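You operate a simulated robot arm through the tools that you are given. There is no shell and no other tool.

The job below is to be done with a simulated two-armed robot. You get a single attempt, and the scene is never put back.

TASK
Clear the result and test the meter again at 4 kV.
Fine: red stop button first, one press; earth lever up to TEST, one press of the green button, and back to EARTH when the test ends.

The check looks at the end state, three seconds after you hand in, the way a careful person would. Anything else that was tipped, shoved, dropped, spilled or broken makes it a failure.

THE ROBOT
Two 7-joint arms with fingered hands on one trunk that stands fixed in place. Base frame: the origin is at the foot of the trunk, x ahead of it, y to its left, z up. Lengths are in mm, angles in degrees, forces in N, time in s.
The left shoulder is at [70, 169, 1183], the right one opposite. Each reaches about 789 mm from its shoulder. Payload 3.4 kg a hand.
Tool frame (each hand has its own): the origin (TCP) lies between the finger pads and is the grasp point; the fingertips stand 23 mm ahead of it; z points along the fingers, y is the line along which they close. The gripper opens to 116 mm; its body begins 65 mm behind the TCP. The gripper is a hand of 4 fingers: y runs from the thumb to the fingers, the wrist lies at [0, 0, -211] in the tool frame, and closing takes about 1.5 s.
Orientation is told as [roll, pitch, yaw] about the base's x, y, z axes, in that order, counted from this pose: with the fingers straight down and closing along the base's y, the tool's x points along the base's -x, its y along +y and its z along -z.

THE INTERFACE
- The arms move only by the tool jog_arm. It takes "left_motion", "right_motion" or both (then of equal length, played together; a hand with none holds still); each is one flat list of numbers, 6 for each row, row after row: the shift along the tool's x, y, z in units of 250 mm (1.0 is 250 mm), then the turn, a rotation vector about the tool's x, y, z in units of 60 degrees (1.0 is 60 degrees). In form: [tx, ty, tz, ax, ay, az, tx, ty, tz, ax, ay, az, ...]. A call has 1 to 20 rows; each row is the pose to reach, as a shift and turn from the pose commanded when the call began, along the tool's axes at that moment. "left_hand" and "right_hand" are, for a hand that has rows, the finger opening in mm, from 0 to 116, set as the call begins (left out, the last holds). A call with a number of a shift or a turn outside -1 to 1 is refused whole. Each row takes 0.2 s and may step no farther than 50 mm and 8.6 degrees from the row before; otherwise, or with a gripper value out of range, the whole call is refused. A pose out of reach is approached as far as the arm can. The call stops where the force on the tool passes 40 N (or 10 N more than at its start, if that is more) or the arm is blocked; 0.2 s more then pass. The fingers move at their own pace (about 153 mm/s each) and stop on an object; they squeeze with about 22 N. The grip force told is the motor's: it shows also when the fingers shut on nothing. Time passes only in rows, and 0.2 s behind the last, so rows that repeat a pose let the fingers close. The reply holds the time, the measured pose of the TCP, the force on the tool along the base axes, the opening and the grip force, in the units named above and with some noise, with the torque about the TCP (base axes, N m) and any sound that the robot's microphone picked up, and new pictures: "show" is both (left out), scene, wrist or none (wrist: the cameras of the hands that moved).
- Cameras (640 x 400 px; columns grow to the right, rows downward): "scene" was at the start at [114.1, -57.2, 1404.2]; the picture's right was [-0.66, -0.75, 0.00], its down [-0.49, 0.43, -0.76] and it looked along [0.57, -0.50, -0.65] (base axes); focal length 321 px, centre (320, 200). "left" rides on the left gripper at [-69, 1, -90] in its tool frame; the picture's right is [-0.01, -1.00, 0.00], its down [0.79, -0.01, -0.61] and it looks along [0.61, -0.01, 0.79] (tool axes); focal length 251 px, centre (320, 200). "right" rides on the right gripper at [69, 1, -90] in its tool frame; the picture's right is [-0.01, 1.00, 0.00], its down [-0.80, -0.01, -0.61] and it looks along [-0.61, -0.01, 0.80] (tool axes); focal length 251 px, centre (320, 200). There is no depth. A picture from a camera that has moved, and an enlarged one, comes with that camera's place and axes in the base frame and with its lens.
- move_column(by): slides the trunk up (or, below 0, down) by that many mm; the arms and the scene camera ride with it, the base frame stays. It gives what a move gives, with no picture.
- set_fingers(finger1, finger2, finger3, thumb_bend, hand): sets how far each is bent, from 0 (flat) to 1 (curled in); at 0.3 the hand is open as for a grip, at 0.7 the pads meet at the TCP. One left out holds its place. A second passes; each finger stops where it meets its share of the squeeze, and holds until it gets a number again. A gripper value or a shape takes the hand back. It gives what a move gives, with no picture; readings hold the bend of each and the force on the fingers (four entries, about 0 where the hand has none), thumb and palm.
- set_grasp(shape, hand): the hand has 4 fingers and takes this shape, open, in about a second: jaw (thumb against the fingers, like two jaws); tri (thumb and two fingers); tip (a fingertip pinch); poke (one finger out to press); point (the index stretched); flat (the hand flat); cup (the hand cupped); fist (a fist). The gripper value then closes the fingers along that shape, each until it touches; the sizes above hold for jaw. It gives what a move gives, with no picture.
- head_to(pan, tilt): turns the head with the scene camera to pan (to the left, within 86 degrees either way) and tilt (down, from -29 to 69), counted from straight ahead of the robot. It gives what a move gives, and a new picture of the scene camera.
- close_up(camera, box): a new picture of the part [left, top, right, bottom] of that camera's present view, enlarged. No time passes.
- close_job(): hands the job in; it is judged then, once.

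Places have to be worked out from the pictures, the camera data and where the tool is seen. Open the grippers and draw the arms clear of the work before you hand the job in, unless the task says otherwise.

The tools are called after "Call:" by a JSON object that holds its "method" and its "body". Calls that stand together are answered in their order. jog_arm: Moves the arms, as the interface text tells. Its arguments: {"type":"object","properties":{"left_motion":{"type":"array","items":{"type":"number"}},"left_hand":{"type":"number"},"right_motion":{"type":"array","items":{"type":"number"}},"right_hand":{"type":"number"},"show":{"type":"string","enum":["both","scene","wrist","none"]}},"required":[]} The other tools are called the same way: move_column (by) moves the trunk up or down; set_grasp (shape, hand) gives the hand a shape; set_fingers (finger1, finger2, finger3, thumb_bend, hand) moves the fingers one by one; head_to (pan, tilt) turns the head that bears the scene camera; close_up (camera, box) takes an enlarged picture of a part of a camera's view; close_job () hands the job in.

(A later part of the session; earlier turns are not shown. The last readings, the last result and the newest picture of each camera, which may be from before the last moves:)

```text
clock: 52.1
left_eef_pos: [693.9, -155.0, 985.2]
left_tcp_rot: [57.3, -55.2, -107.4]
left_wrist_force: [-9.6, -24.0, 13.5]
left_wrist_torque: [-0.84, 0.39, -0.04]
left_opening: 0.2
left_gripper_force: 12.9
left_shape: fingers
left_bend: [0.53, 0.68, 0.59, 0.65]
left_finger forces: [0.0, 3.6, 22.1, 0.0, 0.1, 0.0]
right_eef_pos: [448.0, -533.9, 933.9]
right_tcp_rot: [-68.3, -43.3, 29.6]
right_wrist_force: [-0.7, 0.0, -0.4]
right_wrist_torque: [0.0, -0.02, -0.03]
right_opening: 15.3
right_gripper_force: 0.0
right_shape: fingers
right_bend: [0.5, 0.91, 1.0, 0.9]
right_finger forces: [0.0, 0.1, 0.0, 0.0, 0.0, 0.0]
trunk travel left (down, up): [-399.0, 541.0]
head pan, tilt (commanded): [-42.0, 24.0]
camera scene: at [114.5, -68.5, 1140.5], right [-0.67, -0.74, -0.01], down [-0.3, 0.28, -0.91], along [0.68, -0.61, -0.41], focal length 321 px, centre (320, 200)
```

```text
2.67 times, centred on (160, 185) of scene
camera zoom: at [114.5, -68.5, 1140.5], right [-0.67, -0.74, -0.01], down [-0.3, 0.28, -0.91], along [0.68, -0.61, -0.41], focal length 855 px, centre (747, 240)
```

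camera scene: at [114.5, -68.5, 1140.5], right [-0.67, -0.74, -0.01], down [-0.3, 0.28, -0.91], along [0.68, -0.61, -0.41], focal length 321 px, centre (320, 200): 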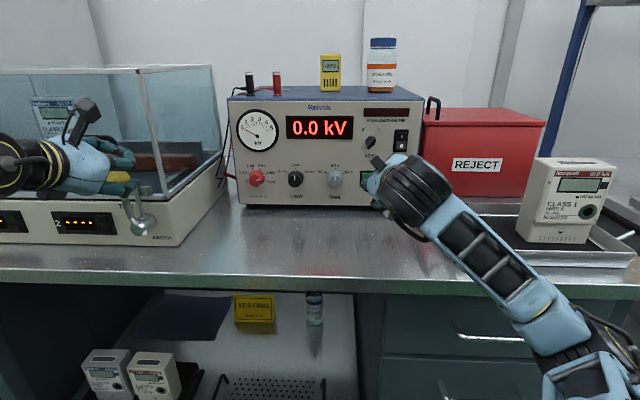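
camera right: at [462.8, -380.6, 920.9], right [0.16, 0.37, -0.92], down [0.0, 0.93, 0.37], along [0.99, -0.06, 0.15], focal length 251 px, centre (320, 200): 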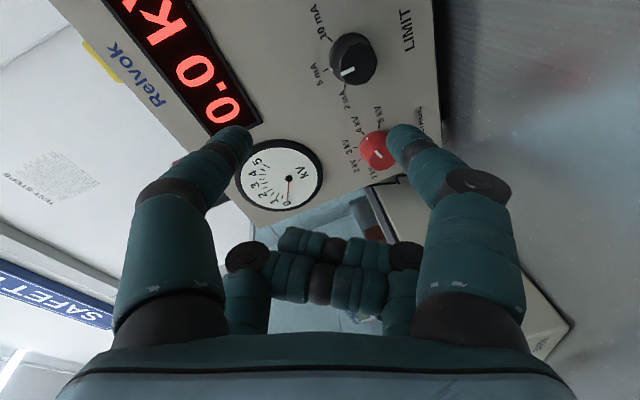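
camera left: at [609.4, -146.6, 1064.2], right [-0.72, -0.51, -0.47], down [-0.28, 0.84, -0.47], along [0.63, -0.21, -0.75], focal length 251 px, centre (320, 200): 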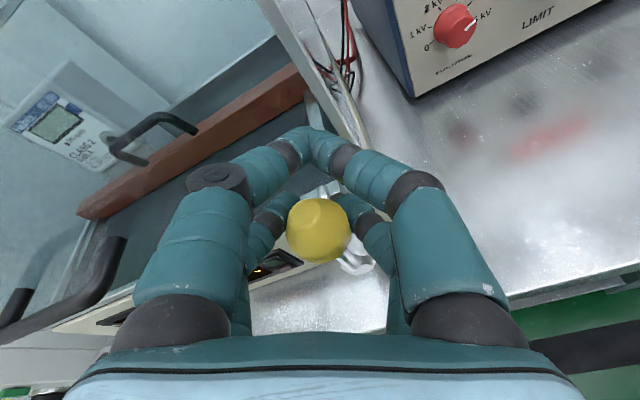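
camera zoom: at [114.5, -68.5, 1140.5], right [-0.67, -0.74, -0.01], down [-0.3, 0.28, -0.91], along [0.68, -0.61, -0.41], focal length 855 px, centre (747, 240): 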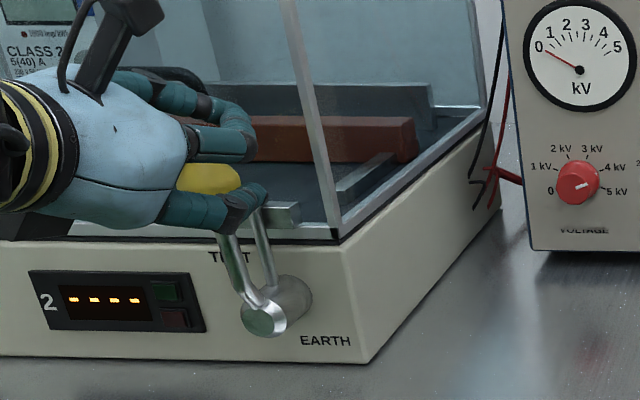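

The force rose to ~29 N: the lever is at its upper (TEST) stop. I'll ease off a few millimetres so that I only hold it lightly there.

Call:
{"method": "jog_arm", "body": {"left_motion": [-0.013, -0.022, 0, 0, 0, 0], "show": "none"}}

Call:
{"method": "close_up", "body": {"camera": "scene", "box": [60, 110, 260, 260]}}

Call:
{"method": "close_up", "body": {"camera": "left", "box": [120, 80, 520, 330]}}

```text
clock: 52.5
left_eef_pos: [693.7, -155.9, 982.8]
left_tcp_rot: [57.3, -55.2, -107.0]
left_wrist_force: [-4.5, -18.2, 13.3]
left_wrist_torque: [-0.53, 0.08, -0.05]
left_opening: 0.1
left_gripper_force: 9.9
left_shape: fingers
left_bend: [0.53, 0.67, 0.59, 0.65]
left_finger forces: [0.0, 6.1, 14.5, 0.1, 0.0, 0.0]
right_eef_pos: [449.7, -532.0, 933.6]
right_tcp_rot: [-68.3, -43.2, 29.6]
right_wrist_force: [-0.4, -0.4, 0.1]
right_wrist_torque: [0.01, 0.0, 0.04]
right_opening: 15.2
right_gripper_force: 0.1
right_shape: fingers
right_bend: [0.5, 0.91, 1.0, 0.9]
right_finger forces: [0.0, 0.0, 0.0, 0.1, 0.0, 0.1]
trunk travel left (down, up): [-399.0, 541.0]
head pan, tilt (commanded): [-42.0, 24.0]
```

```text
2.67 times, centred on (160, 185) of scene
camera zoom: at [116.0, -67.0, 1140.3], right [-0.67, -0.74, 0.0], down [-0.3, 0.28, -0.91], along [0.68, -0.61, -0.41], focal length 855 px, centre (747, 240)
```

zoom: 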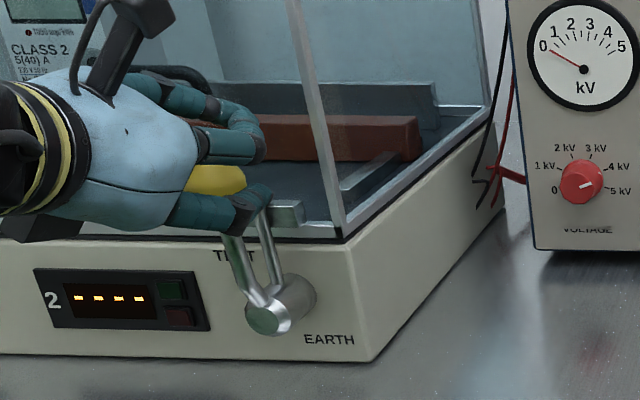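

```text
1.60 times, centred on (320, 205) of left
camera zoom: at [621.6, -133.0, 1067.3], right [-0.72, -0.51, -0.47], down [-0.28, 0.84, -0.47], along [0.63, -0.2, -0.75], focal length 402 px, centre (320, 192)
```

zoom: 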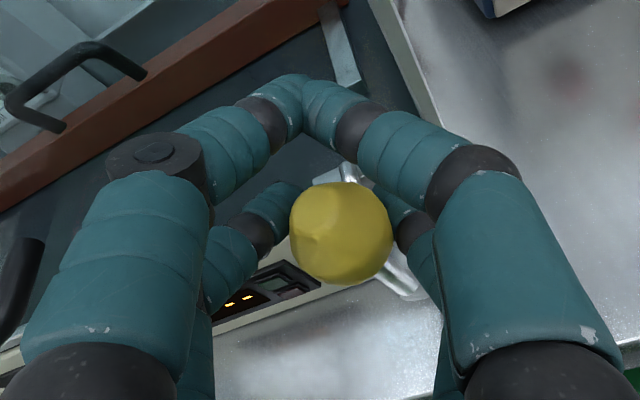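

The lever is still firmly on its stop (hand pushed right and up). I'll relax the hand 5 mm right and 5 mm up to take off the load.

Call:
{"method": "jog_arm", "body": {"left_motion": [-0.026, -0.008, -0.006, 0, 0, 0], "show": "none"}}

Call:
{"method": "close_up", "body": {"camera": "scene", "box": [60, 110, 260, 260]}}

```text
clock: 52.9
left_eef_pos: [693.2, -157.1, 982.1]
left_tcp_rot: [56.6, -55.2, -106.3]
left_wrist_force: [-1.2, -10.5, 0.0]
left_wrist_torque: [-0.3, 0.06, -0.01]
left_opening: 0.0
left_gripper_force: 8.1
left_shape: fingers
left_bend: [0.53, 0.67, 0.59, 0.65]
left_finger forces: [0.0, 4.1, 11.8, 0.0, 0.0, 0.1]
right_eef_pos: [451.4, -531.1, 932.7]
right_tcp_rot: [-68.3, -43.0, 29.7]
right_wrist_force: [-0.3, 0.3, -0.4]
right_wrist_torque: [0.01, 0.02, -0.01]
right_opening: 14.7
right_gripper_force: 0.1
right_shape: fingers
right_bend: [0.5, 0.91, 1.0, 0.9]
right_finger forces: [0.0, 0.0, 0.0, 0.1, 0.0, 0.0]
trunk travel left (down, up): [-399.0, 541.0]
head pan, tilt (commanded): [-42.0, 24.0]
```

```text
2.67 times, centred on (160, 185) of scene
camera zoom: at [118.7, -65.2, 1139.8], right [-0.67, -0.74, 0.0], down [-0.3, 0.27, -0.91], along [0.68, -0.61, -0.41], focal length 855 px, centre (747, 240)
```

zoom: 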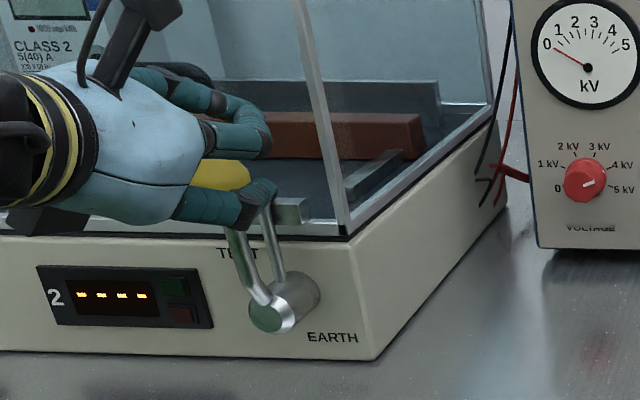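

The lever is held lightly at TEST. Now the right hand advances 75 mm toward the green TEST button, stopping short of contact.

Call:
{"method": "jog_arm", "body": {"right_motion": [-0.016, -0.015, 0.098, 0, 0, 0, -0.033, -0.029, 0.195, 0, 0, 0, -0.049, -0.044, 0.293, 0, 0, 0], "show": "wrist"}}

Call:
{"method": "close_up", "body": {"camera": "right", "box": [290, 60, 490, 220]}}

```text
clock: 53.7
left_eef_pos: [694.5, -158.5, 984.7]
left_tcp_rot: [56.8, -55.3, -106.5]
left_wrist_force: [-1.9, -5.8, -4.9]
left_wrist_torque: [-0.17, 0.07, 0.0]
left_opening: 0.0
left_gripper_force: 6.4
left_shape: fingers
left_bend: [0.53, 0.68, 0.59, 0.65]
left_finger forces: [0.1, 3.5, 9.8, 0.0, 0.0, 0.1]
right_eef_pos: [506.9, -582.9, 928.7]
right_tcp_rot: [-68.3, -42.9, 29.7]
right_wrist_force: [0.7, -0.5, -0.7]
right_wrist_torque: [-0.01, -0.01, 0.02]
right_opening: 15.2
right_gripper_force: 0.0
right_shape: fingers
right_bend: [0.5, 0.91, 1.0, 0.9]
right_finger forces: [0.0, 0.0, 0.0, 0.0, 0.1, 0.0]
trunk travel left (down, up): [-399.0, 541.0]
head pan, tilt (commanded): [-42.0, 24.0]
camera right: at [403.1, -546.5, 905.5], right [0.37, 0.64, -0.67], down [0.09, 0.7, 0.71], along [0.92, -0.33, 0.2], focal length 251 px, centre (320, 200)
```

right: 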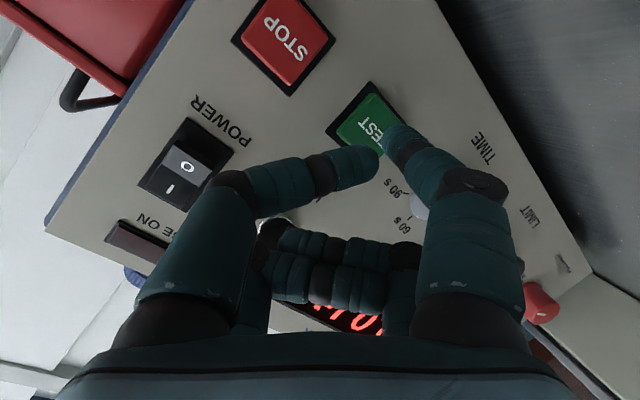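

```text
2.50 times, centred on (390, 140) of right
camera zoom: at [403.1, -546.5, 905.5], right [0.37, 0.64, -0.67], down [0.09, 0.7, 0.71], along [0.92, -0.33, 0.2], focal length 629 px, centre (145, 350)
```

zoom: 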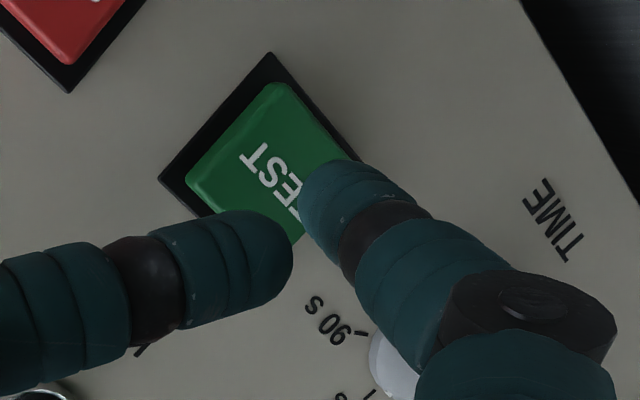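

Aligned like the STOP press was. I'll advance 18 mm, then in small steps until the click.

Call:
{"method": "jog_arm", "body": {"right_motion": [-0.0076, -0.0076, 0.0385, 0, 0, 0, -0.0138, -0.0138, 0.0693, 0, 0, 0], "show": "none"}}

```text
clock: 54.3
left_eef_pos: [693.3, -158.1, 984.6]
left_tcp_rot: [56.8, -55.4, -106.7]
left_wrist_force: [-2.3, -4.4, -7.2]
left_wrist_torque: [-0.1, 0.11, 0.0]
left_opening: 0.1
left_gripper_force: 6.1
left_shape: fingers
left_bend: [0.53, 0.68, 0.6, 0.65]
left_finger forces: [0.1, 3.3, 8.7, 0.0, 0.0, 0.1]
right_eef_pos: [518.2, -594.5, 929.3]
right_tcp_rot: [-68.4, -42.9, 29.7]
right_wrist_force: [0.1, 0.9, -0.4]
right_wrist_torque: [0.01, 0.01, 0.0]
right_opening: 15.0
right_gripper_force: 0.1
right_shape: fingers
right_bend: [0.5, 0.91, 1.0, 0.9]
right_finger forces: [0.0, 0.1, 0.0, 0.1, 0.1, 0.1]
trunk travel left (down, up): [-399.0, 541.0]
head pan, tilt (commanded): [-42.0, 24.0]
```

No contact yet. Advancing 6 mm more.

Call:
{"method": "jog_arm", "body": {"right_motion": [-0.0023, -0.0023, 0.0116, 0, 0, 0, -0.0046, -0.0046, 0.0231, 0, 0, 0], "show": "none"}}

```text
clock: 54.9
left_eef_pos: [694.0, -157.9, 984.2]
left_tcp_rot: [56.9, -55.5, -106.7]
left_wrist_force: [-1.5, -3.5, -7.6]
left_wrist_torque: [-0.09, 0.07, -0.04]
left_opening: 0.0
left_gripper_force: 5.7
left_shape: fingers
left_bend: [0.53, 0.68, 0.6, 0.65]
left_finger forces: [0.1, 3.4, 8.6, 0.0, 0.1, 0.0]
right_eef_pos: [524.0, -599.3, 929.7]
right_tcp_rot: [-68.4, -43.1, 29.7]
right_wrist_force: [-1.7, 1.0, -0.5]
right_wrist_torque: [0.08, 0.06, 0.01]
right_opening: 15.3
right_gripper_force: 1.2
right_shape: fingers
right_bend: [0.49, 0.91, 1.0, 0.9]
right_finger forces: [1.9, 0.1, 0.0, 0.0, 0.0, 0.0]
trunk travel left (down, up): [-399.0, 541.0]
head pan, tilt (commanded): [-42.0, 24.0]
heard: click
```

A click was heard with light contact. I'll look at the panel before doing anything else.

Call:
{"method": "close_up", "body": {"camera": "scene", "box": [40, 90, 440, 290]}}

Call:
{"method": "close_up", "body": {"camera": "right", "box": [290, 60, 490, 220]}}

```text
1.60 times, centred on (240, 190) of scene
camera zoom: at [119.7, -64.3, 1139.9], right [-0.67, -0.74, 0.0], down [-0.3, 0.27, -0.91], along [0.68, -0.61, -0.41], focal length 513 px, centre (448, 216)
```

zoom: 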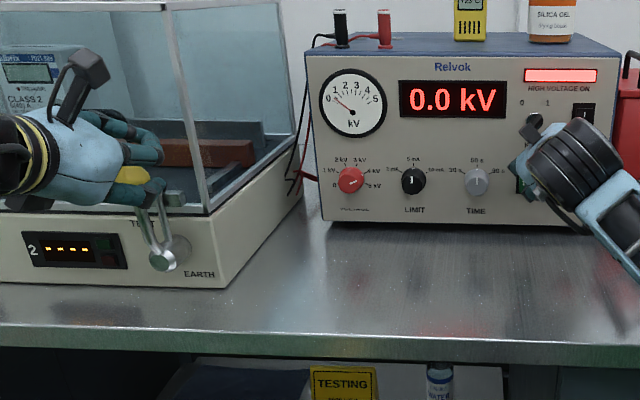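

```text
2.50 times, centred on (390, 140) of right
camera zoom: at [419.6, -563.4, 906.3], right [0.37, 0.64, -0.67], down [0.09, 0.7, 0.71], along [0.92, -0.33, 0.2], focal length 629 px, centre (145, 350)
```

zoom: 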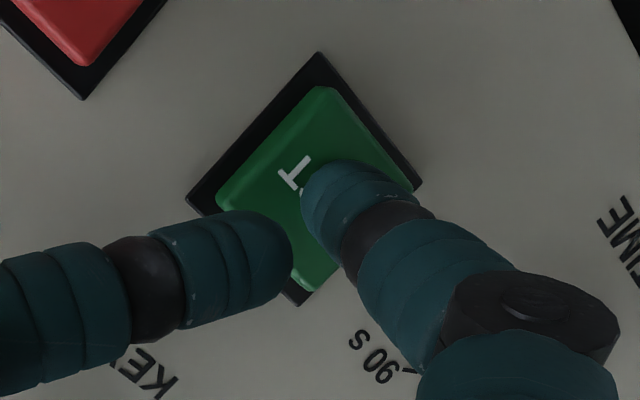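

The HIGH VOLTAGE ON lamp is lit: the test is running. I'll withdraw the right finger straight back at once and then wait, keeping the lever held.

Call:
{"method": "jog_arm", "body": {"right_motion": [0.0191, 0.0191, -0.096, 0, 0, 0, 0.0382, 0.0382, -0.1925, 0, 0, 0, 0.0573, 0.0573, -0.289, 0, 0, 0, 0.0764, 0.0764, -0.385, 0, 0, 0], "show": "scene"}}

```text
clock: 55.9
left_eef_pos: [693.6, -158.0, 984.3]
left_tcp_rot: [56.8, -55.5, -106.7]
left_wrist_force: [-3.0, -4.3, -5.4]
left_wrist_torque: [-0.11, 0.1, 0.01]
left_opening: 0.0
left_gripper_force: 6.0
left_shape: fingers
left_bend: [0.53, 0.68, 0.6, 0.65]
left_finger forces: [0.0, 3.4, 8.5, 0.0, 0.0, 0.0]
right_eef_pos: [452.4, -529.3, 931.4]
right_tcp_rot: [-68.4, -42.9, 29.6]
right_wrist_force: [-0.5, 0.2, -0.3]
right_wrist_torque: [-0.01, 0.01, 0.02]
right_opening: 15.4
right_gripper_force: 0.0
right_shape: fingers
right_bend: [0.5, 0.91, 1.0, 0.9]
right_finger forces: [0.0, 0.0, 0.1, 0.1, 0.0, 0.1]
trunk travel left (down, up): [-399.0, 541.0]
head pan, tilt (commanded): [-42.0, 24.0]
camera scene: at [119.9, -64.6, 1139.9], right [-0.67, -0.74, 0.0], down [-0.3, 0.27, -0.91], along [0.68, -0.61, -0.41], focal length 321 px, centre (320, 200)
```

scene: 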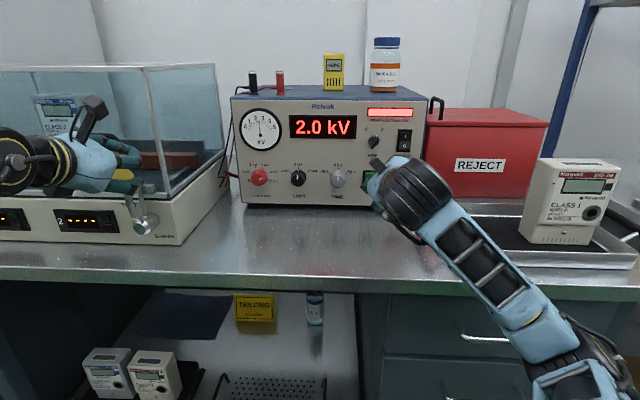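

The voltage is ramping (2.0 kV). I hold still and let time pass with null rows.

Call:
{"method": "jog_arm", "body": {"right_motion": [0, 0, 0, 0, 0, 0, 0, 0, 0, 0, 0, 0, 0, 0, 0, 0, 0, 0, 0, 0, 0, 0, 0, 0, 0, 0, 0, 0, 0, 0, 0, 0, 0, 0, 0, 0, 0, 0, 0, 0, 0, 0, 0, 0, 0, 0, 0, 0, 0, 0, 0, 0, 0, 0, 0, 0, 0, 0, 0, 0], "show": "scene"}}

```text
clock: 58.1
left_eef_pos: [693.7, -158.7, 984.5]
left_tcp_rot: [56.8, -55.4, -106.6]
left_wrist_force: [-2.2, -3.7, -6.0]
left_wrist_torque: [-0.08, 0.1, 0.01]
left_opening: 0.1
left_gripper_force: 6.3
left_shape: fingers
left_bend: [0.53, 0.68, 0.6, 0.65]
left_finger forces: [0.1, 3.4, 8.6, 0.1, 0.1, 0.1]
right_eef_pos: [451.6, -528.7, 930.6]
right_tcp_rot: [-68.3, -43.0, 29.8]
right_wrist_force: [-0.9, -0.2, 0.0]
right_wrist_torque: [-0.04, 0.0, -0.02]
right_opening: 15.2
right_gripper_force: 0.0
right_shape: fingers
right_bend: [0.5, 0.91, 1.0, 0.9]
right_finger forces: [0.0, 0.0, 0.0, 0.0, 0.0, 0.0]
trunk travel left (down, up): [-399.0, 541.0]
head pan, tilt (commanded): [-42.0, 24.0]
camera scene: at [119.8, -64.6, 1139.9], right [-0.67, -0.74, 0.0], down [-0.3, 0.27, -0.91], along [0.68, -0.61, -0.41], focal length 321 px, centre (320, 200)
```

scene: 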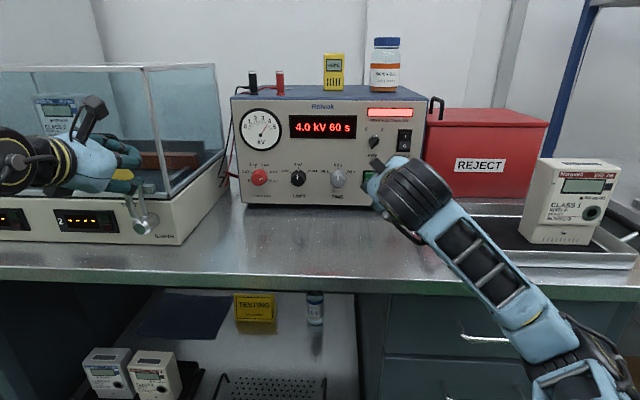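

The display shows 4.0 kV with a 60 s countdown. I'll wait, several holds at a time, and check the display.

Call:
{"method": "jog_arm", "body": {"right_motion": [0, 0, 0, 0, 0, 0, 0, 0, 0, 0, 0, 0, 0, 0, 0, 0, 0, 0, 0, 0, 0, 0, 0, 0, 0, 0, 0, 0, 0, 0, 0, 0, 0, 0, 0, 0, 0, 0, 0, 0, 0, 0, 0, 0, 0, 0, 0, 0, 0, 0, 0, 0, 0, 0, 0, 0, 0, 0, 0, 0, 0, 0, 0, 0, 0, 0, 0, 0, 0, 0, 0, 0, 0, 0, 0, 0, 0, 0, 0, 0, 0, 0, 0, 0, 0, 0, 0, 0, 0, 0, 0, 0, 0, 0, 0, 0, 0, 0, 0, 0, 0, 0, 0, 0, 0, 0, 0, 0, 0, 0, 0, 0, 0, 0, 0, 0, 0, 0, 0, 0], "show": "none"}}

Call:
{"method": "jog_arm", "body": {"right_motion": [0, 0, 0, 0, 0, 0, 0, 0, 0, 0, 0, 0, 0, 0, 0, 0, 0, 0, 0, 0, 0, 0, 0, 0, 0, 0, 0, 0, 0, 0, 0, 0, 0, 0, 0, 0, 0, 0, 0, 0, 0, 0, 0, 0, 0, 0, 0, 0, 0, 0, 0, 0, 0, 0, 0, 0, 0, 0, 0, 0, 0, 0, 0, 0, 0, 0, 0, 0, 0, 0, 0, 0, 0, 0, 0, 0, 0, 0, 0, 0, 0, 0, 0, 0, 0, 0, 0, 0, 0, 0, 0, 0, 0, 0, 0, 0, 0, 0, 0, 0, 0, 0, 0, 0, 0, 0, 0, 0, 0, 0, 0, 0, 0, 0, 0, 0, 0, 0, 0, 0], "show": "none"}}

Call:
{"method": "close_up", "body": {"camera": "scene", "box": [220, 90, 440, 220]}}

```text
clock: 62.3
left_eef_pos: [693.8, -157.8, 983.8]
left_tcp_rot: [56.7, -55.4, -106.6]
left_wrist_force: [-1.3, -3.3, -5.5]
left_wrist_torque: [-0.11, 0.07, -0.01]
left_opening: 0.0
left_gripper_force: 5.6
left_shape: fingers
left_bend: [0.53, 0.68, 0.6, 0.65]
left_finger forces: [0.0, 3.6, 8.8, 0.0, 0.0, 0.1]
right_eef_pos: [452.4, -529.5, 930.5]
right_tcp_rot: [-68.3, -43.1, 29.7]
right_wrist_force: [-0.6, 1.3, 0.7]
right_wrist_torque: [-0.01, 0.03, -0.04]
right_opening: 15.1
right_gripper_force: 0.0
right_shape: fingers
right_bend: [0.5, 0.91, 1.0, 0.9]
right_finger forces: [0.0, 0.1, 0.1, 0.0, 0.1, 0.1]
trunk travel left (down, up): [-399.0, 541.0]
head pan, tilt (commanded): [-42.0, 24.0]
```

```text
clock: 66.5
left_eef_pos: [695.0, -157.9, 984.5]
left_tcp_rot: [56.9, -55.4, -106.8]
left_wrist_force: [-1.8, -3.4, -6.0]
left_wrist_torque: [-0.12, 0.05, -0.01]
left_opening: 0.3
left_gripper_force: 5.4
left_shape: fingers
left_bend: [0.53, 0.68, 0.6, 0.65]
left_finger forces: [0.1, 3.7, 8.7, 0.0, 0.0, 0.1]
right_eef_pos: [452.0, -528.6, 930.8]
right_tcp_rot: [-68.3, -43.1, 29.7]
right_wrist_force: [0.4, -0.5, 0.5]
right_wrist_torque: [-0.01, -0.04, 0.05]
right_opening: 14.9
right_gripper_force: 0.0
right_shape: fingers
right_bend: [0.5, 0.91, 1.0, 0.9]
right_finger forces: [0.1, 0.0, 0.1, 0.1, 0.0, 0.0]
trunk travel left (down, up): [-399.0, 541.0]
head pan, tilt (commanded): [-42.0, 24.0]
```

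```text
2.91 times, centred on (330, 155) of scene
camera zoom: at [119.8, -64.6, 1139.9], right [-0.67, -0.74, 0.0], down [-0.3, 0.27, -0.91], along [0.68, -0.61, -0.41], focal length 933 px, centre (291, 331)
```

zoom: 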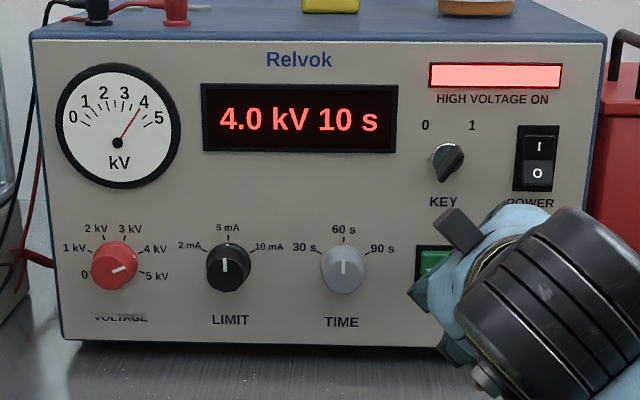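

The countdown runs fast: 10 s left at 4.0 kV. I'll hold another ~3 s and look at the result.

Call:
{"method": "jog_arm", "body": {"right_motion": [0, 0, 0, 0, 0, 0, 0, 0, 0, 0, 0, 0, 0, 0, 0, 0, 0, 0, 0, 0, 0, 0, 0, 0, 0, 0, 0, 0, 0, 0, 0, 0, 0, 0, 0, 0, 0, 0, 0, 0, 0, 0, 0, 0, 0, 0, 0, 0, 0, 0, 0, 0, 0, 0, 0, 0, 0, 0, 0, 0, 0, 0, 0, 0, 0, 0, 0, 0, 0, 0, 0, 0, 0, 0, 0, 0, 0, 0, 0, 0, 0, 0, 0, 0], "show": "scene"}}

Call:
{"method": "close_up", "body": {"camera": "scene", "box": [220, 90, 440, 220]}}

Call:
{"method": "close_up", "body": {"camera": "scene", "box": [0, 140, 220, 260]}}

```text
clock: 69.5
left_eef_pos: [692.9, -158.1, 985.4]
left_tcp_rot: [56.8, -55.3, -106.7]
left_wrist_force: [-2.0, -4.7, -5.3]
left_wrist_torque: [-0.1, 0.07, 0.01]
left_opening: 0.0
left_gripper_force: 6.4
left_shape: fingers
left_bend: [0.53, 0.68, 0.6, 0.65]
left_finger forces: [0.1, 3.6, 8.8, 0.0, 0.0, 0.1]
right_eef_pos: [452.9, -529.4, 929.5]
right_tcp_rot: [-68.2, -43.0, 29.7]
right_wrist_force: [-1.1, -1.7, -0.1]
right_wrist_torque: [0.03, -0.02, 0.0]
right_opening: 15.3
right_gripper_force: 0.1
right_shape: fingers
right_bend: [0.5, 0.91, 1.0, 0.9]
right_finger forces: [0.0, 0.0, 0.0, 0.1, 0.0, 0.0]
trunk travel left (down, up): [-399.0, 541.0]
head pan, tilt (commanded): [-42.0, 24.0]
camera scene: at [119.8, -64.6, 1139.9], right [-0.67, -0.74, 0.0], down [-0.3, 0.27, -0.91], along [0.68, -0.61, -0.41], focal length 321 px, centre (320, 200)
```

scene: 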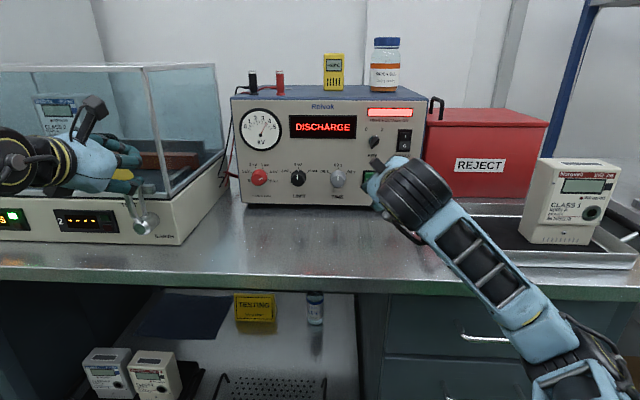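

```text
2.91 times, centred on (330, 155) of scene
camera zoom: at [119.8, -64.6, 1139.9], right [-0.67, -0.74, 0.0], down [-0.3, 0.27, -0.91], along [0.68, -0.61, -0.41], focal length 933 px, centre (291, 331)
```

zoom: 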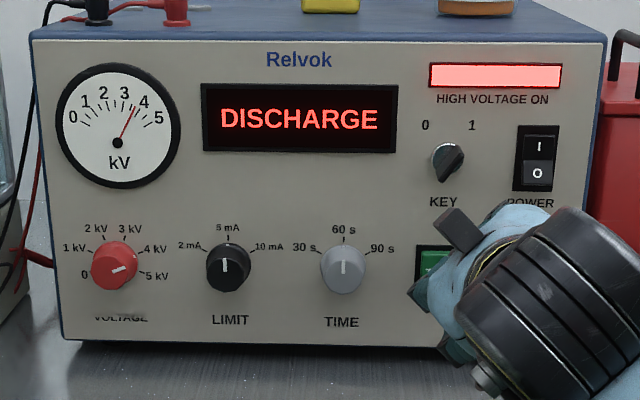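

```text
2.91 times, centred on (110, 200) of scene
camera zoom: at [119.8, -64.6, 1139.9], right [-0.67, -0.74, 0.0], down [-0.3, 0.27, -0.91], along [0.68, -0.61, -0.41], focal length 933 px, centre (931, 200)
```

zoom: 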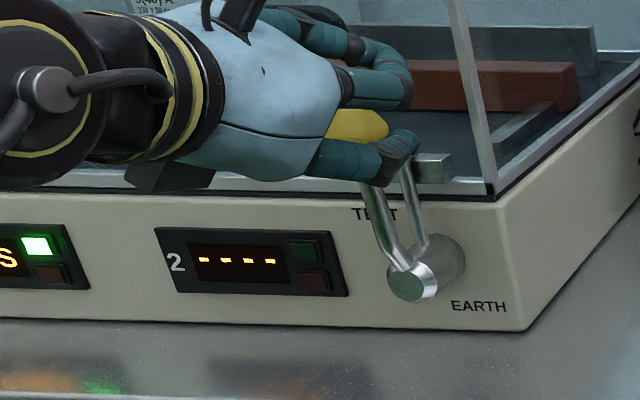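

Slot 1 now shows a green PASS; the tester reads DISCHARGE with the HV lamp still lit and the needle just starting to fall. The test isn't fully over until the voltage is gone, so I hold the lever and wait to see it drop.

Call:
{"method": "jog_arm", "body": {"right_motion": [0, 0, 0, 0, 0, 0, 0, 0, 0, 0, 0, 0, 0, 0, 0, 0, 0, 0, 0, 0, 0, 0, 0, 0, 0, 0, 0, 0, 0, 0, 0, 0, 0, 0, 0, 0, 0, 0, 0, 0, 0, 0, 0, 0, 0, 0, 0, 0, 0, 0, 0, 0, 0, 0, 0, 0, 0, 0, 0, 0], "show": "none"}}

Call:
{"method": "close_up", "body": {"camera": "scene", "box": [220, 90, 440, 220]}}

```text
clock: 71.7
left_eef_pos: [693.7, -157.1, 984.5]
left_tcp_rot: [56.9, -55.4, -106.8]
left_wrist_force: [-1.4, -4.8, -5.9]
left_wrist_torque: [-0.12, 0.07, -0.03]
left_opening: 0.0
left_gripper_force: 6.4
left_shape: fingers
left_bend: [0.53, 0.68, 0.6, 0.65]
left_finger forces: [0.0, 3.6, 8.7, 0.0, 0.0, 0.0]
right_eef_pos: [451.9, -528.6, 930.7]
right_tcp_rot: [-68.3, -43.0, 29.7]
right_wrist_force: [0.6, -0.4, 0.2]
right_wrist_torque: [0.0, -0.01, 0.0]
right_opening: 15.2
right_gripper_force: 0.0
right_shape: fingers
right_bend: [0.5, 0.91, 1.0, 0.9]
right_finger forces: [0.1, 0.0, 0.1, 0.1, 0.1, 0.0]
trunk travel left (down, up): [-399.0, 541.0]
head pan, tilt (commanded): [-42.0, 24.0]
```

```text
2.91 times, centred on (330, 155) of scene
camera zoom: at [119.8, -64.6, 1139.9], right [-0.67, -0.74, 0.0], down [-0.3, 0.27, -0.91], along [0.68, -0.61, -0.41], focal length 933 px, centre (291, 331)
```

zoom: 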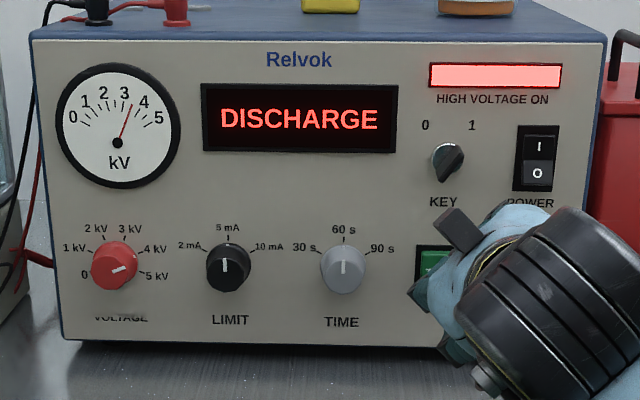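

The needle is only decaying slowly: the countdown is done, PASS is shown, and the remaining charge is what the earth lever is for. I'll now bring the lever back down along the arc to EARTH.

Call:
{"method": "jog_arm", "body": {"left_motion": [-0.008, -0.0535, 0.0065, 0, 0, 0, -0.026, -0.109, 0.011, 0, 0, 0, -0.037, -0.167, 0.017, 0, 0, 0, -0.04, -0.225, 0.026, 0, 0, 0, -0.034, -0.283, 0.037, 0, 0, 0, -0.021, -0.339, 0.05, 0, 0, 0, -0.001, -0.392, 0.064, 0, 0, 0, 0.027, -0.442, 0.08, 0, 0, 0], "show": "both"}}

Call:
{"method": "close_up", "body": {"camera": "scene", "box": [40, 110, 260, 260]}}

```text
clock: 73.5
left_eef_pos: [628.1, -222.1, 919.8]
left_tcp_rot: [56.7, -55.3, -106.5]
left_wrist_force: [2.9, -3.8, -1.1]
left_wrist_torque: [-0.01, -0.1, -0.05]
left_opening: 0.0
left_gripper_force: 6.3
left_shape: fingers
left_bend: [0.53, 0.65, 0.64, 0.64]
left_finger forces: [0.0, 6.5, 6.6, 0.0, 0.0, 0.0]
right_eef_pos: [453.7, -528.1, 930.0]
right_tcp_rot: [-68.3, -42.9, 29.7]
right_wrist_force: [0.6, 0.5, -0.9]
right_wrist_torque: [0.01, 0.0, 0.0]
right_opening: 15.3
right_gripper_force: 0.1
right_shape: fingers
right_bend: [0.5, 0.91, 1.0, 0.9]
right_finger forces: [0.1, 0.1, 0.0, 0.1, 0.0, 0.0]
trunk travel left (down, up): [-399.0, 541.0]
head pan, tilt (commanded): [-42.0, 24.0]
camera scene: at [119.9, -64.0, 1139.8], right [-0.67, -0.74, 0.0], down [-0.3, 0.27, -0.91], along [0.68, -0.61, -0.41], focal length 321 px, centre (320, 200)
camera left: at [556.4, -198.9, 1004.9], right [-0.72, -0.51, -0.47], down [-0.28, 0.84, -0.47], along [0.63, -0.2, -0.75], focal length 251 px, centre (320, 200)
```

scene: 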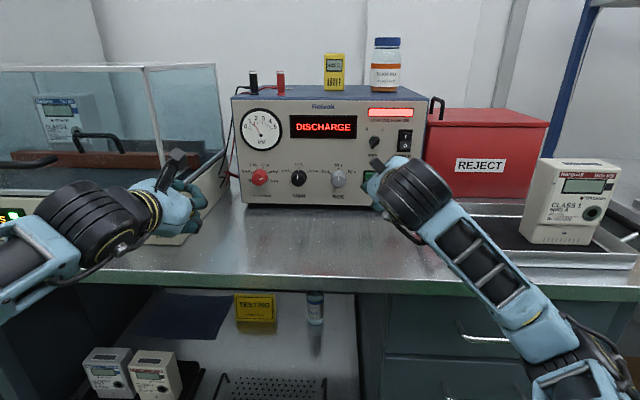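
left: 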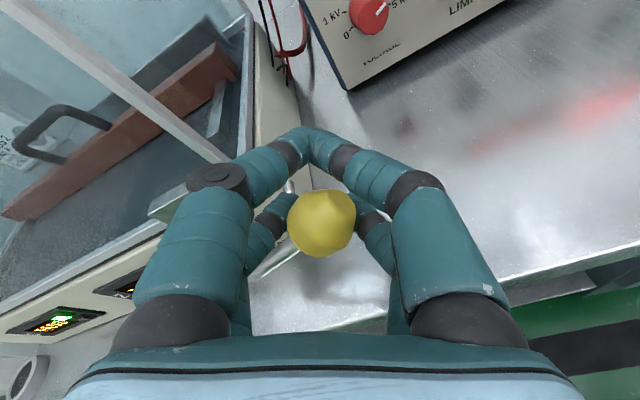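

```text
2.67 times, centred on (150, 185) of scene
camera zoom: at [119.9, -64.0, 1139.8], right [-0.67, -0.74, 0.0], down [-0.3, 0.27, -0.91], along [0.68, -0.61, -0.41], focal length 855 px, centre (773, 240)
```

zoom: 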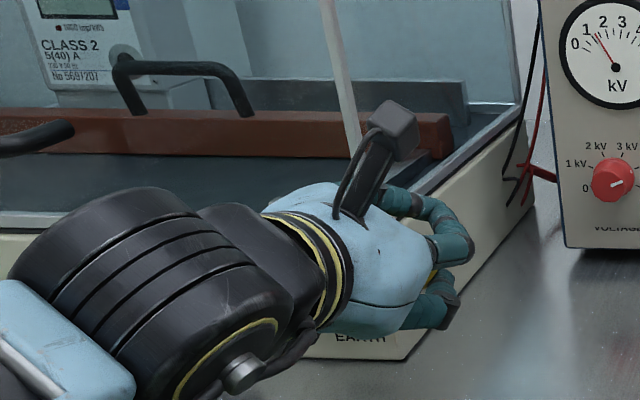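

The voltage now drops fast as the lever comes down. I'll finish the last degrees to the EARTH stop in small steps.

Call:
{"method": "jog_arm", "body": {"left_motion": [0.017, -0.022, 0.008, 0, 0, 0, 0.034, -0.044, 0.017, 0, 0, 0, 0.049, -0.06, 0.023, 0, 0, 0], "show": "wrist"}}

```text
clock: 74.3
left_eef_pos: [623.6, -227.3, 900.7]
left_tcp_rot: [56.8, -55.4, -106.7]
left_wrist_force: [5.0, -0.8, 0.1]
left_wrist_torque: [0.08, -0.25, -0.08]
left_opening: 0.0
left_gripper_force: 7.5
left_shape: fingers
left_bend: [0.53, 0.65, 0.64, 0.64]
left_finger forces: [0.1, 8.0, 7.0, 0.0, 0.1, 0.1]
right_eef_pos: [452.8, -527.0, 931.1]
right_tcp_rot: [-68.3, -42.9, 29.7]
right_wrist_force: [0.5, -0.8, -0.8]
right_wrist_torque: [0.03, 0.0, -0.02]
right_opening: 15.3
right_gripper_force: 0.0
right_shape: fingers
right_bend: [0.5, 0.91, 1.0, 0.9]
right_finger forces: [0.0, 0.1, 0.1, 0.1, 0.0, 0.0]
trunk travel left (down, up): [-399.0, 541.0]
head pan, tilt (commanded): [-42.0, 24.0]
camera left: at [551.7, -203.4, 986.3], right [-0.72, -0.51, -0.47], down [-0.28, 0.84, -0.47], along [0.63, -0.21, -0.75], focal length 251 px, centre (320, 200)
```

left: 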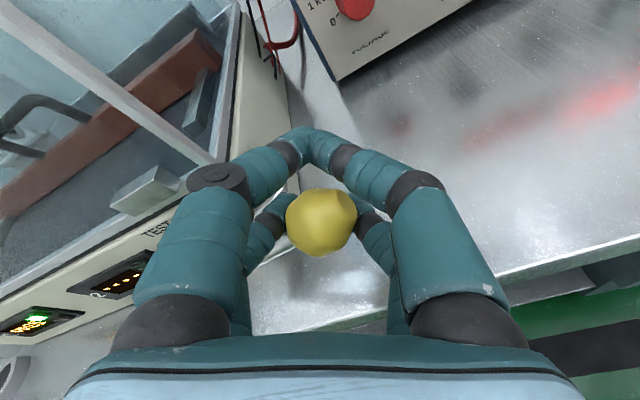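

The hand is back at the original grip position. I'll press a few millimetres further to be sure that the lever is on its EARTH stop.

Call:
{"method": "jog_arm", "body": {"left_motion": [0.008, -0.008, 0.004, 0, 0, 0, 0.015, -0.015, 0.007, 0, 0, 0], "show": "scene"}}

Call:
{"method": "close_up", "body": {"camera": "scene", "box": [0, 90, 440, 290]}}

```text
clock: 74.9
left_eef_pos: [621.5, -229.0, 897.2]
left_tcp_rot: [57.0, -55.6, -106.9]
left_wrist_force: [6.9, -1.4, 6.7]
left_wrist_torque: [0.09, -0.25, -0.03]
left_opening: 0.0
left_gripper_force: 7.3
left_shape: fingers
left_bend: [0.53, 0.64, 0.66, 0.64]
left_finger forces: [0.0, 9.7, 5.2, 0.1, 0.1, 0.1]
right_eef_pos: [451.1, -528.7, 931.3]
right_tcp_rot: [-68.4, -42.9, 29.6]
right_wrist_force: [-0.3, 0.1, -0.2]
right_wrist_torque: [0.0, 0.01, 0.0]
right_opening: 15.4
right_gripper_force: 0.1
right_shape: fingers
right_bend: [0.5, 0.91, 1.0, 0.9]
right_finger forces: [0.1, 0.0, 0.0, 0.1, 0.0, 0.1]
trunk travel left (down, up): [-399.0, 541.0]
head pan, tilt (commanded): [-42.0, 24.0]
camera scene: at [119.5, -63.4, 1140.2], right [-0.67, -0.74, 0.0], down [-0.3, 0.27, -0.91], along [0.68, -0.61, -0.41], focal length 321 px, centre (320, 200)
```

scene: 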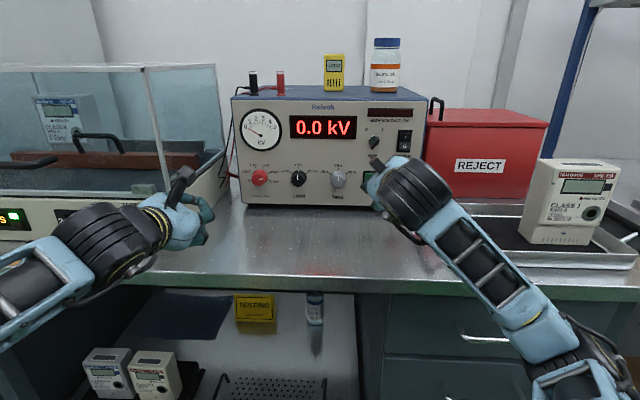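

```text
1.45 times, centred on (220, 190) of scene
camera zoom: at [119.5, -63.4, 1140.2], right [-0.67, -0.74, 0.0], down [-0.3, 0.27, -0.91], along [0.68, -0.61, -0.41], focal length 466 px, centre (466, 214)
```

zoom: 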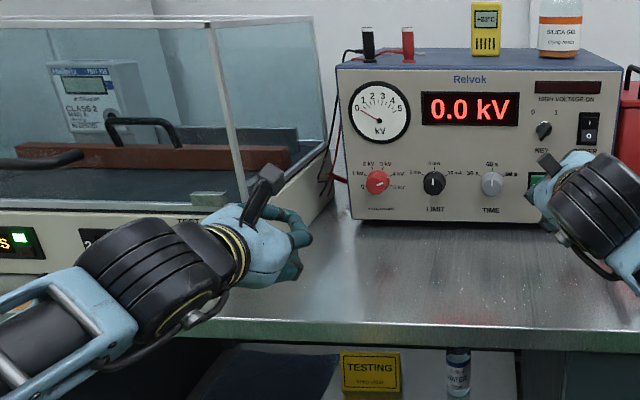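

The display is back to 0.0 kV, the HV lamp is off and PASS is shown: the lever is on EARTH. I'll open fingers 2 and 3 to release the ball.

Call:
{"method": "set_fingers", "body": {"hand": "left", "finger2": 0.42, "finger3": 0.42}}

Call:
{"method": "close_up", "body": {"camera": "left", "box": [120, 80, 520, 330]}}

```text
clock: 75.9
left_eef_pos: [621.0, -228.4, 897.3]
left_tcp_rot: [56.9, -55.3, -106.9]
left_wrist_force: [-0.7, 0.2, 0.6]
left_wrist_torque: [-0.01, -0.01, 0.0]
left_opening: 0.0
left_gripper_force: 0.2
left_shape: fingers
left_bend: [0.53, 0.42, 0.42, 0.64]
left_finger forces: [0.0, 0.1, 0.1, 0.0, 0.0, 0.1]
right_eef_pos: [450.9, -528.3, 932.0]
right_tcp_rot: [-68.4, -43.1, 29.7]
right_wrist_force: [-0.5, 0.4, -0.5]
right_wrist_torque: [-0.02, -0.01, 0.01]
right_opening: 15.3
right_gripper_force: 0.0
right_shape: fingers
right_bend: [0.5, 0.91, 1.0, 0.9]
right_finger forces: [0.0, 0.0, 0.0, 0.0, 0.1, 0.1]
trunk travel left (down, up): [-399.0, 541.0]
head pan, tilt (commanded): [-42.0, 24.0]
```

```text
1.60 times, centred on (320, 205) of left
camera zoom: at [549.6, -204.5, 981.7], right [-0.72, -0.51, -0.47], down [-0.28, 0.84, -0.47], along [0.63, -0.21, -0.75], focal length 402 px, centre (320, 192)
```

zoom: 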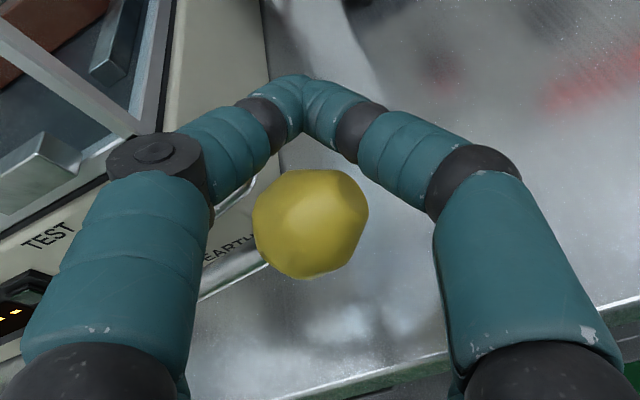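

The ball is free and untouched. I'll draw the left hand straight back 140 mm and the right hand back and up too.

Call:
{"method": "jog_arm", "body": {"left_motion": [0.037, -0.021, -0.133, 0, 0, 0, 0.074, -0.042, -0.267, 0, 0, 0, 0.111, -0.062, -0.4, 0, 0, 0, 0.148, -0.083, -0.533, 0, 0, 0], "right_motion": [0.0, 0.0, -0.05, 0, 0, 0, -0.02, -0.02, -0.1, 0, 0, 0, -0.05, -0.05, -0.15, 0, 0, 0, -0.1, -0.1, -0.2, 0, 0, 0], "show": "both"}}

Call:
{"method": "close_up", "body": {"camera": "scene", "box": [0, 90, 440, 290]}}

```text
clock: 76.9
left_eef_pos: [521.9, -128.5, 898.7]
left_tcp_rot: [57.0, -55.4, -106.9]
left_wrist_force: [0.3, 0.9, 0.8]
left_wrist_torque: [-0.03, 0.0, 0.0]
left_opening: 0.0
left_gripper_force: 0.1
left_shape: fingers
left_bend: [0.53, 0.42, 0.42, 0.64]
left_finger forces: [0.0, 0.0, 0.0, 0.0, 0.0, 0.1]
right_eef_pos: [424.4, -499.8, 978.9]
right_tcp_rot: [-68.5, -43.0, 29.8]
right_wrist_force: [0.5, 0.2, 0.6]
right_wrist_torque: [-0.01, 0.0, 0.02]
right_opening: 15.2
right_gripper_force: 0.1
right_shape: fingers
right_bend: [0.5, 0.91, 1.0, 0.9]
right_finger forces: [0.1, 0.0, 0.0, 0.0, 0.1, 0.1]
trunk travel left (down, up): [-399.0, 541.0]
head pan, tilt (commanded): [-42.0, 24.0]
camera scene: at [118.6, -62.4, 1140.2], right [-0.67, -0.74, 0.0], down [-0.3, 0.27, -0.91], along [0.68, -0.61, -0.41], focal length 321 px, centre (320, 200)
camera right: at [321.0, -463.5, 955.4], right [0.37, 0.64, -0.68], down [0.09, 0.7, 0.71], along [0.92, -0.33, 0.2], focal length 251 px, centre (320, 200)
camera left: at [449.6, -104.3, 984.0], right [-0.72, -0.51, -0.47], down [-0.28, 0.84, -0.47], along [0.63, -0.21, -0.75], focal length 251 px, centre (320, 200)
```

scene: 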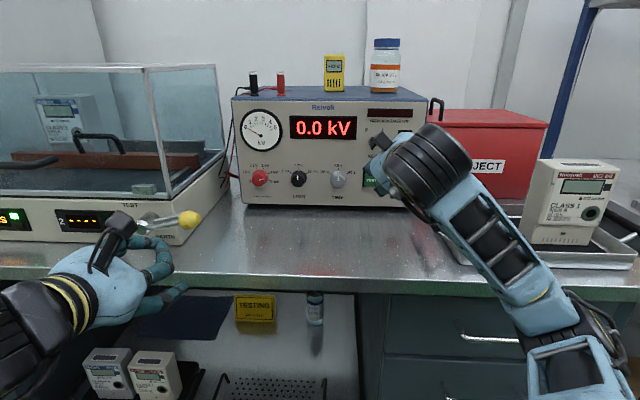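
right: 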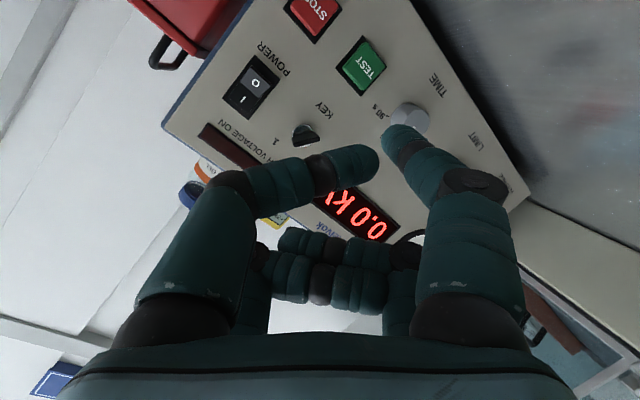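
left: 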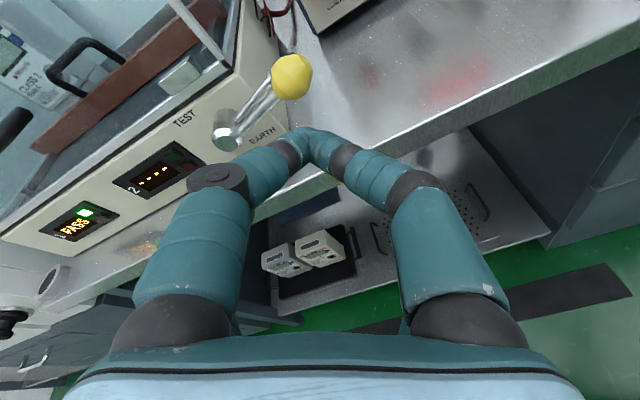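

```text
1.45 times, centred on (220, 190) of scene
camera zoom: at [118.6, -62.4, 1140.2], right [-0.67, -0.74, 0.0], down [-0.3, 0.27, -0.91], along [0.68, -0.61, -0.41], focal length 466 px, centre (466, 214)
```

zoom: 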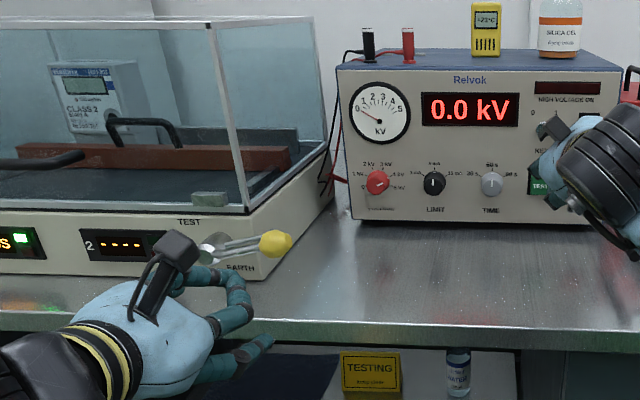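

PASS is shown, the lever sits at EARTH as before, and everything is in place. I'll raise the trunk 150 mm so that both arms are well clear, then open both hands.

Call:
{"method": "move_column", "body": {"by": 150}}

Call:
{"method": "set_grasp", "body": {"hand": "left", "shape": "jaw"}}

Call:
{"method": "set_grasp", "body": {"hand": "right", "shape": "jaw"}}

Call:
{"method": "head_to", "body": {"pan": -42, "tilt": 34}}

```text
clock: 78.7
left_eef_pos: [522.5, -128.1, 1048.6]
left_tcp_rot: [56.9, -55.4, -106.9]
left_wrist_force: [1.7, -1.1, 0.5]
left_wrist_torque: [0.0, 0.0, 0.0]
left_opening: 0.0
left_gripper_force: 0.1
left_shape: fingers
left_bend: [0.53, 0.42, 0.42, 0.64]
left_finger forces: [0.1, 0.0, 0.1, 0.0, 0.1, 0.0]
right_eef_pos: [426.0, -499.7, 1128.4]
right_tcp_rot: [-68.4, -42.9, 29.6]
right_wrist_force: [0.5, -0.3, -0.5]
right_wrist_torque: [0.01, 0.0, 0.01]
right_opening: 15.0
right_gripper_force: 0.1
right_shape: fingers
right_bend: [0.5, 0.91, 1.0, 0.9]
right_finger forces: [0.0, 0.1, 0.0, 0.1, 0.0, 0.0]
trunk travel left (down, up): [-549.0, 391.0]
head pan, tilt (commanded): [-42.0, 24.0]
```

```text
clock: 79.5
left_eef_pos: [524.3, -127.2, 1049.3]
left_tcp_rot: [56.9, -55.4, -106.7]
left_wrist_force: [0.1, 0.5, -0.6]
left_wrist_torque: [0.02, 0.0, 0.0]
left_opening: 115.9
left_gripper_force: 0.0
left_shape: jaw
left_bend: [0.3, 0.3, 0.3, 0.3]
left_finger forces: [0.0, 0.0, 0.0, 0.1, 0.0, 0.0]
right_eef_pos: [424.5, -499.8, 1128.0]
right_tcp_rot: [-68.3, -43.0, 29.7]
right_wrist_force: [-0.4, 0.4, 0.1]
right_wrist_torque: [0.0, 0.03, 0.02]
right_opening: 14.9
right_gripper_force: 0.1
right_shape: fingers
right_bend: [0.5, 0.91, 1.0, 0.9]
right_finger forces: [0.0, 0.0, 0.0, 0.0, 0.1, 0.1]
trunk travel left (down, up): [-549.0, 391.0]
head pan, tilt (commanded): [-42.0, 24.0]
```

```text
clock: 80.5
left_eef_pos: [522.8, -129.9, 1048.6]
left_tcp_rot: [56.9, -55.5, -106.8]
left_wrist_force: [-0.2, 0.1, -0.2]
left_wrist_torque: [0.02, -0.03, -0.02]
left_opening: 115.9
left_gripper_force: 0.0
left_shape: jaw
left_bend: [0.3, 0.3, 0.3, 0.3]
left_finger forces: [0.0, 0.1, 0.0, 0.0, 0.0, 0.1]
right_eef_pos: [425.4, -500.2, 1127.1]
right_tcp_rot: [-68.4, -42.9, 29.7]
right_wrist_force: [-0.5, -0.5, -0.7]
right_wrist_torque: [0.01, 0.03, -0.01]
right_opening: 116.1
right_gripper_force: 0.1
right_shape: jaw
right_bend: [0.3, 0.3, 0.3, 0.3]
right_finger forces: [0.0, 0.0, 0.0, 0.0, 0.0, 0.0]
trunk travel left (down, up): [-549.0, 391.0]
head pan, tilt (commanded): [-42.0, 24.0]
```

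```text
clock: 81.2
left_eef_pos: [522.1, -129.8, 1048.1]
left_tcp_rot: [57.0, -55.5, -106.8]
left_wrist_force: [1.1, 0.1, 0.4]
left_wrist_torque: [0.02, 0.03, 0.02]
left_opening: 115.8
left_gripper_force: 0.0
left_shape: jaw
left_bend: [0.3, 0.3, 0.3, 0.3]
left_finger forces: [0.0, 0.1, 0.0, 0.0, 0.1, 0.1]
right_eef_pos: [424.5, -500.1, 1128.3]
right_tcp_rot: [-68.4, -43.0, 29.7]
right_wrist_force: [-0.3, 0.7, -1.1]
right_wrist_torque: [0.02, 0.01, 0.03]
right_opening: 115.8
right_gripper_force: 0.2
right_shape: jaw
right_bend: [0.3, 0.3, 0.3, 0.3]
right_finger forces: [0.0, 0.0, 0.0, 0.0, 0.0, 0.1]
trunk travel left (down, up): [-549.0, 391.0]
head pan, tilt (commanded): [-42.0, 34.0]
camera scene: at [116.3, -60.8, 1274.3], right [-0.67, -0.74, 0.0], down [-0.42, 0.37, -0.83], along [0.62, -0.56, -0.56], focal length 321 px, centre (320, 200)
```

scene: 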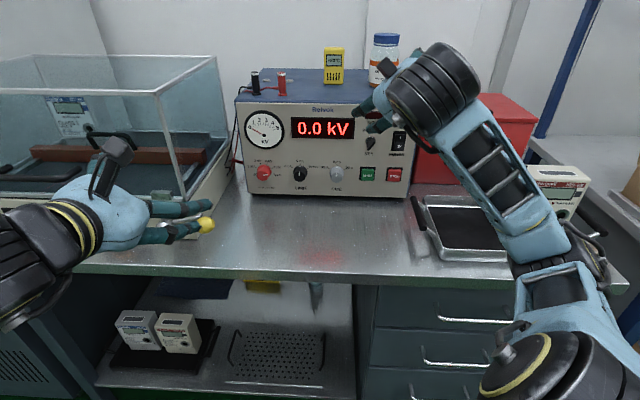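

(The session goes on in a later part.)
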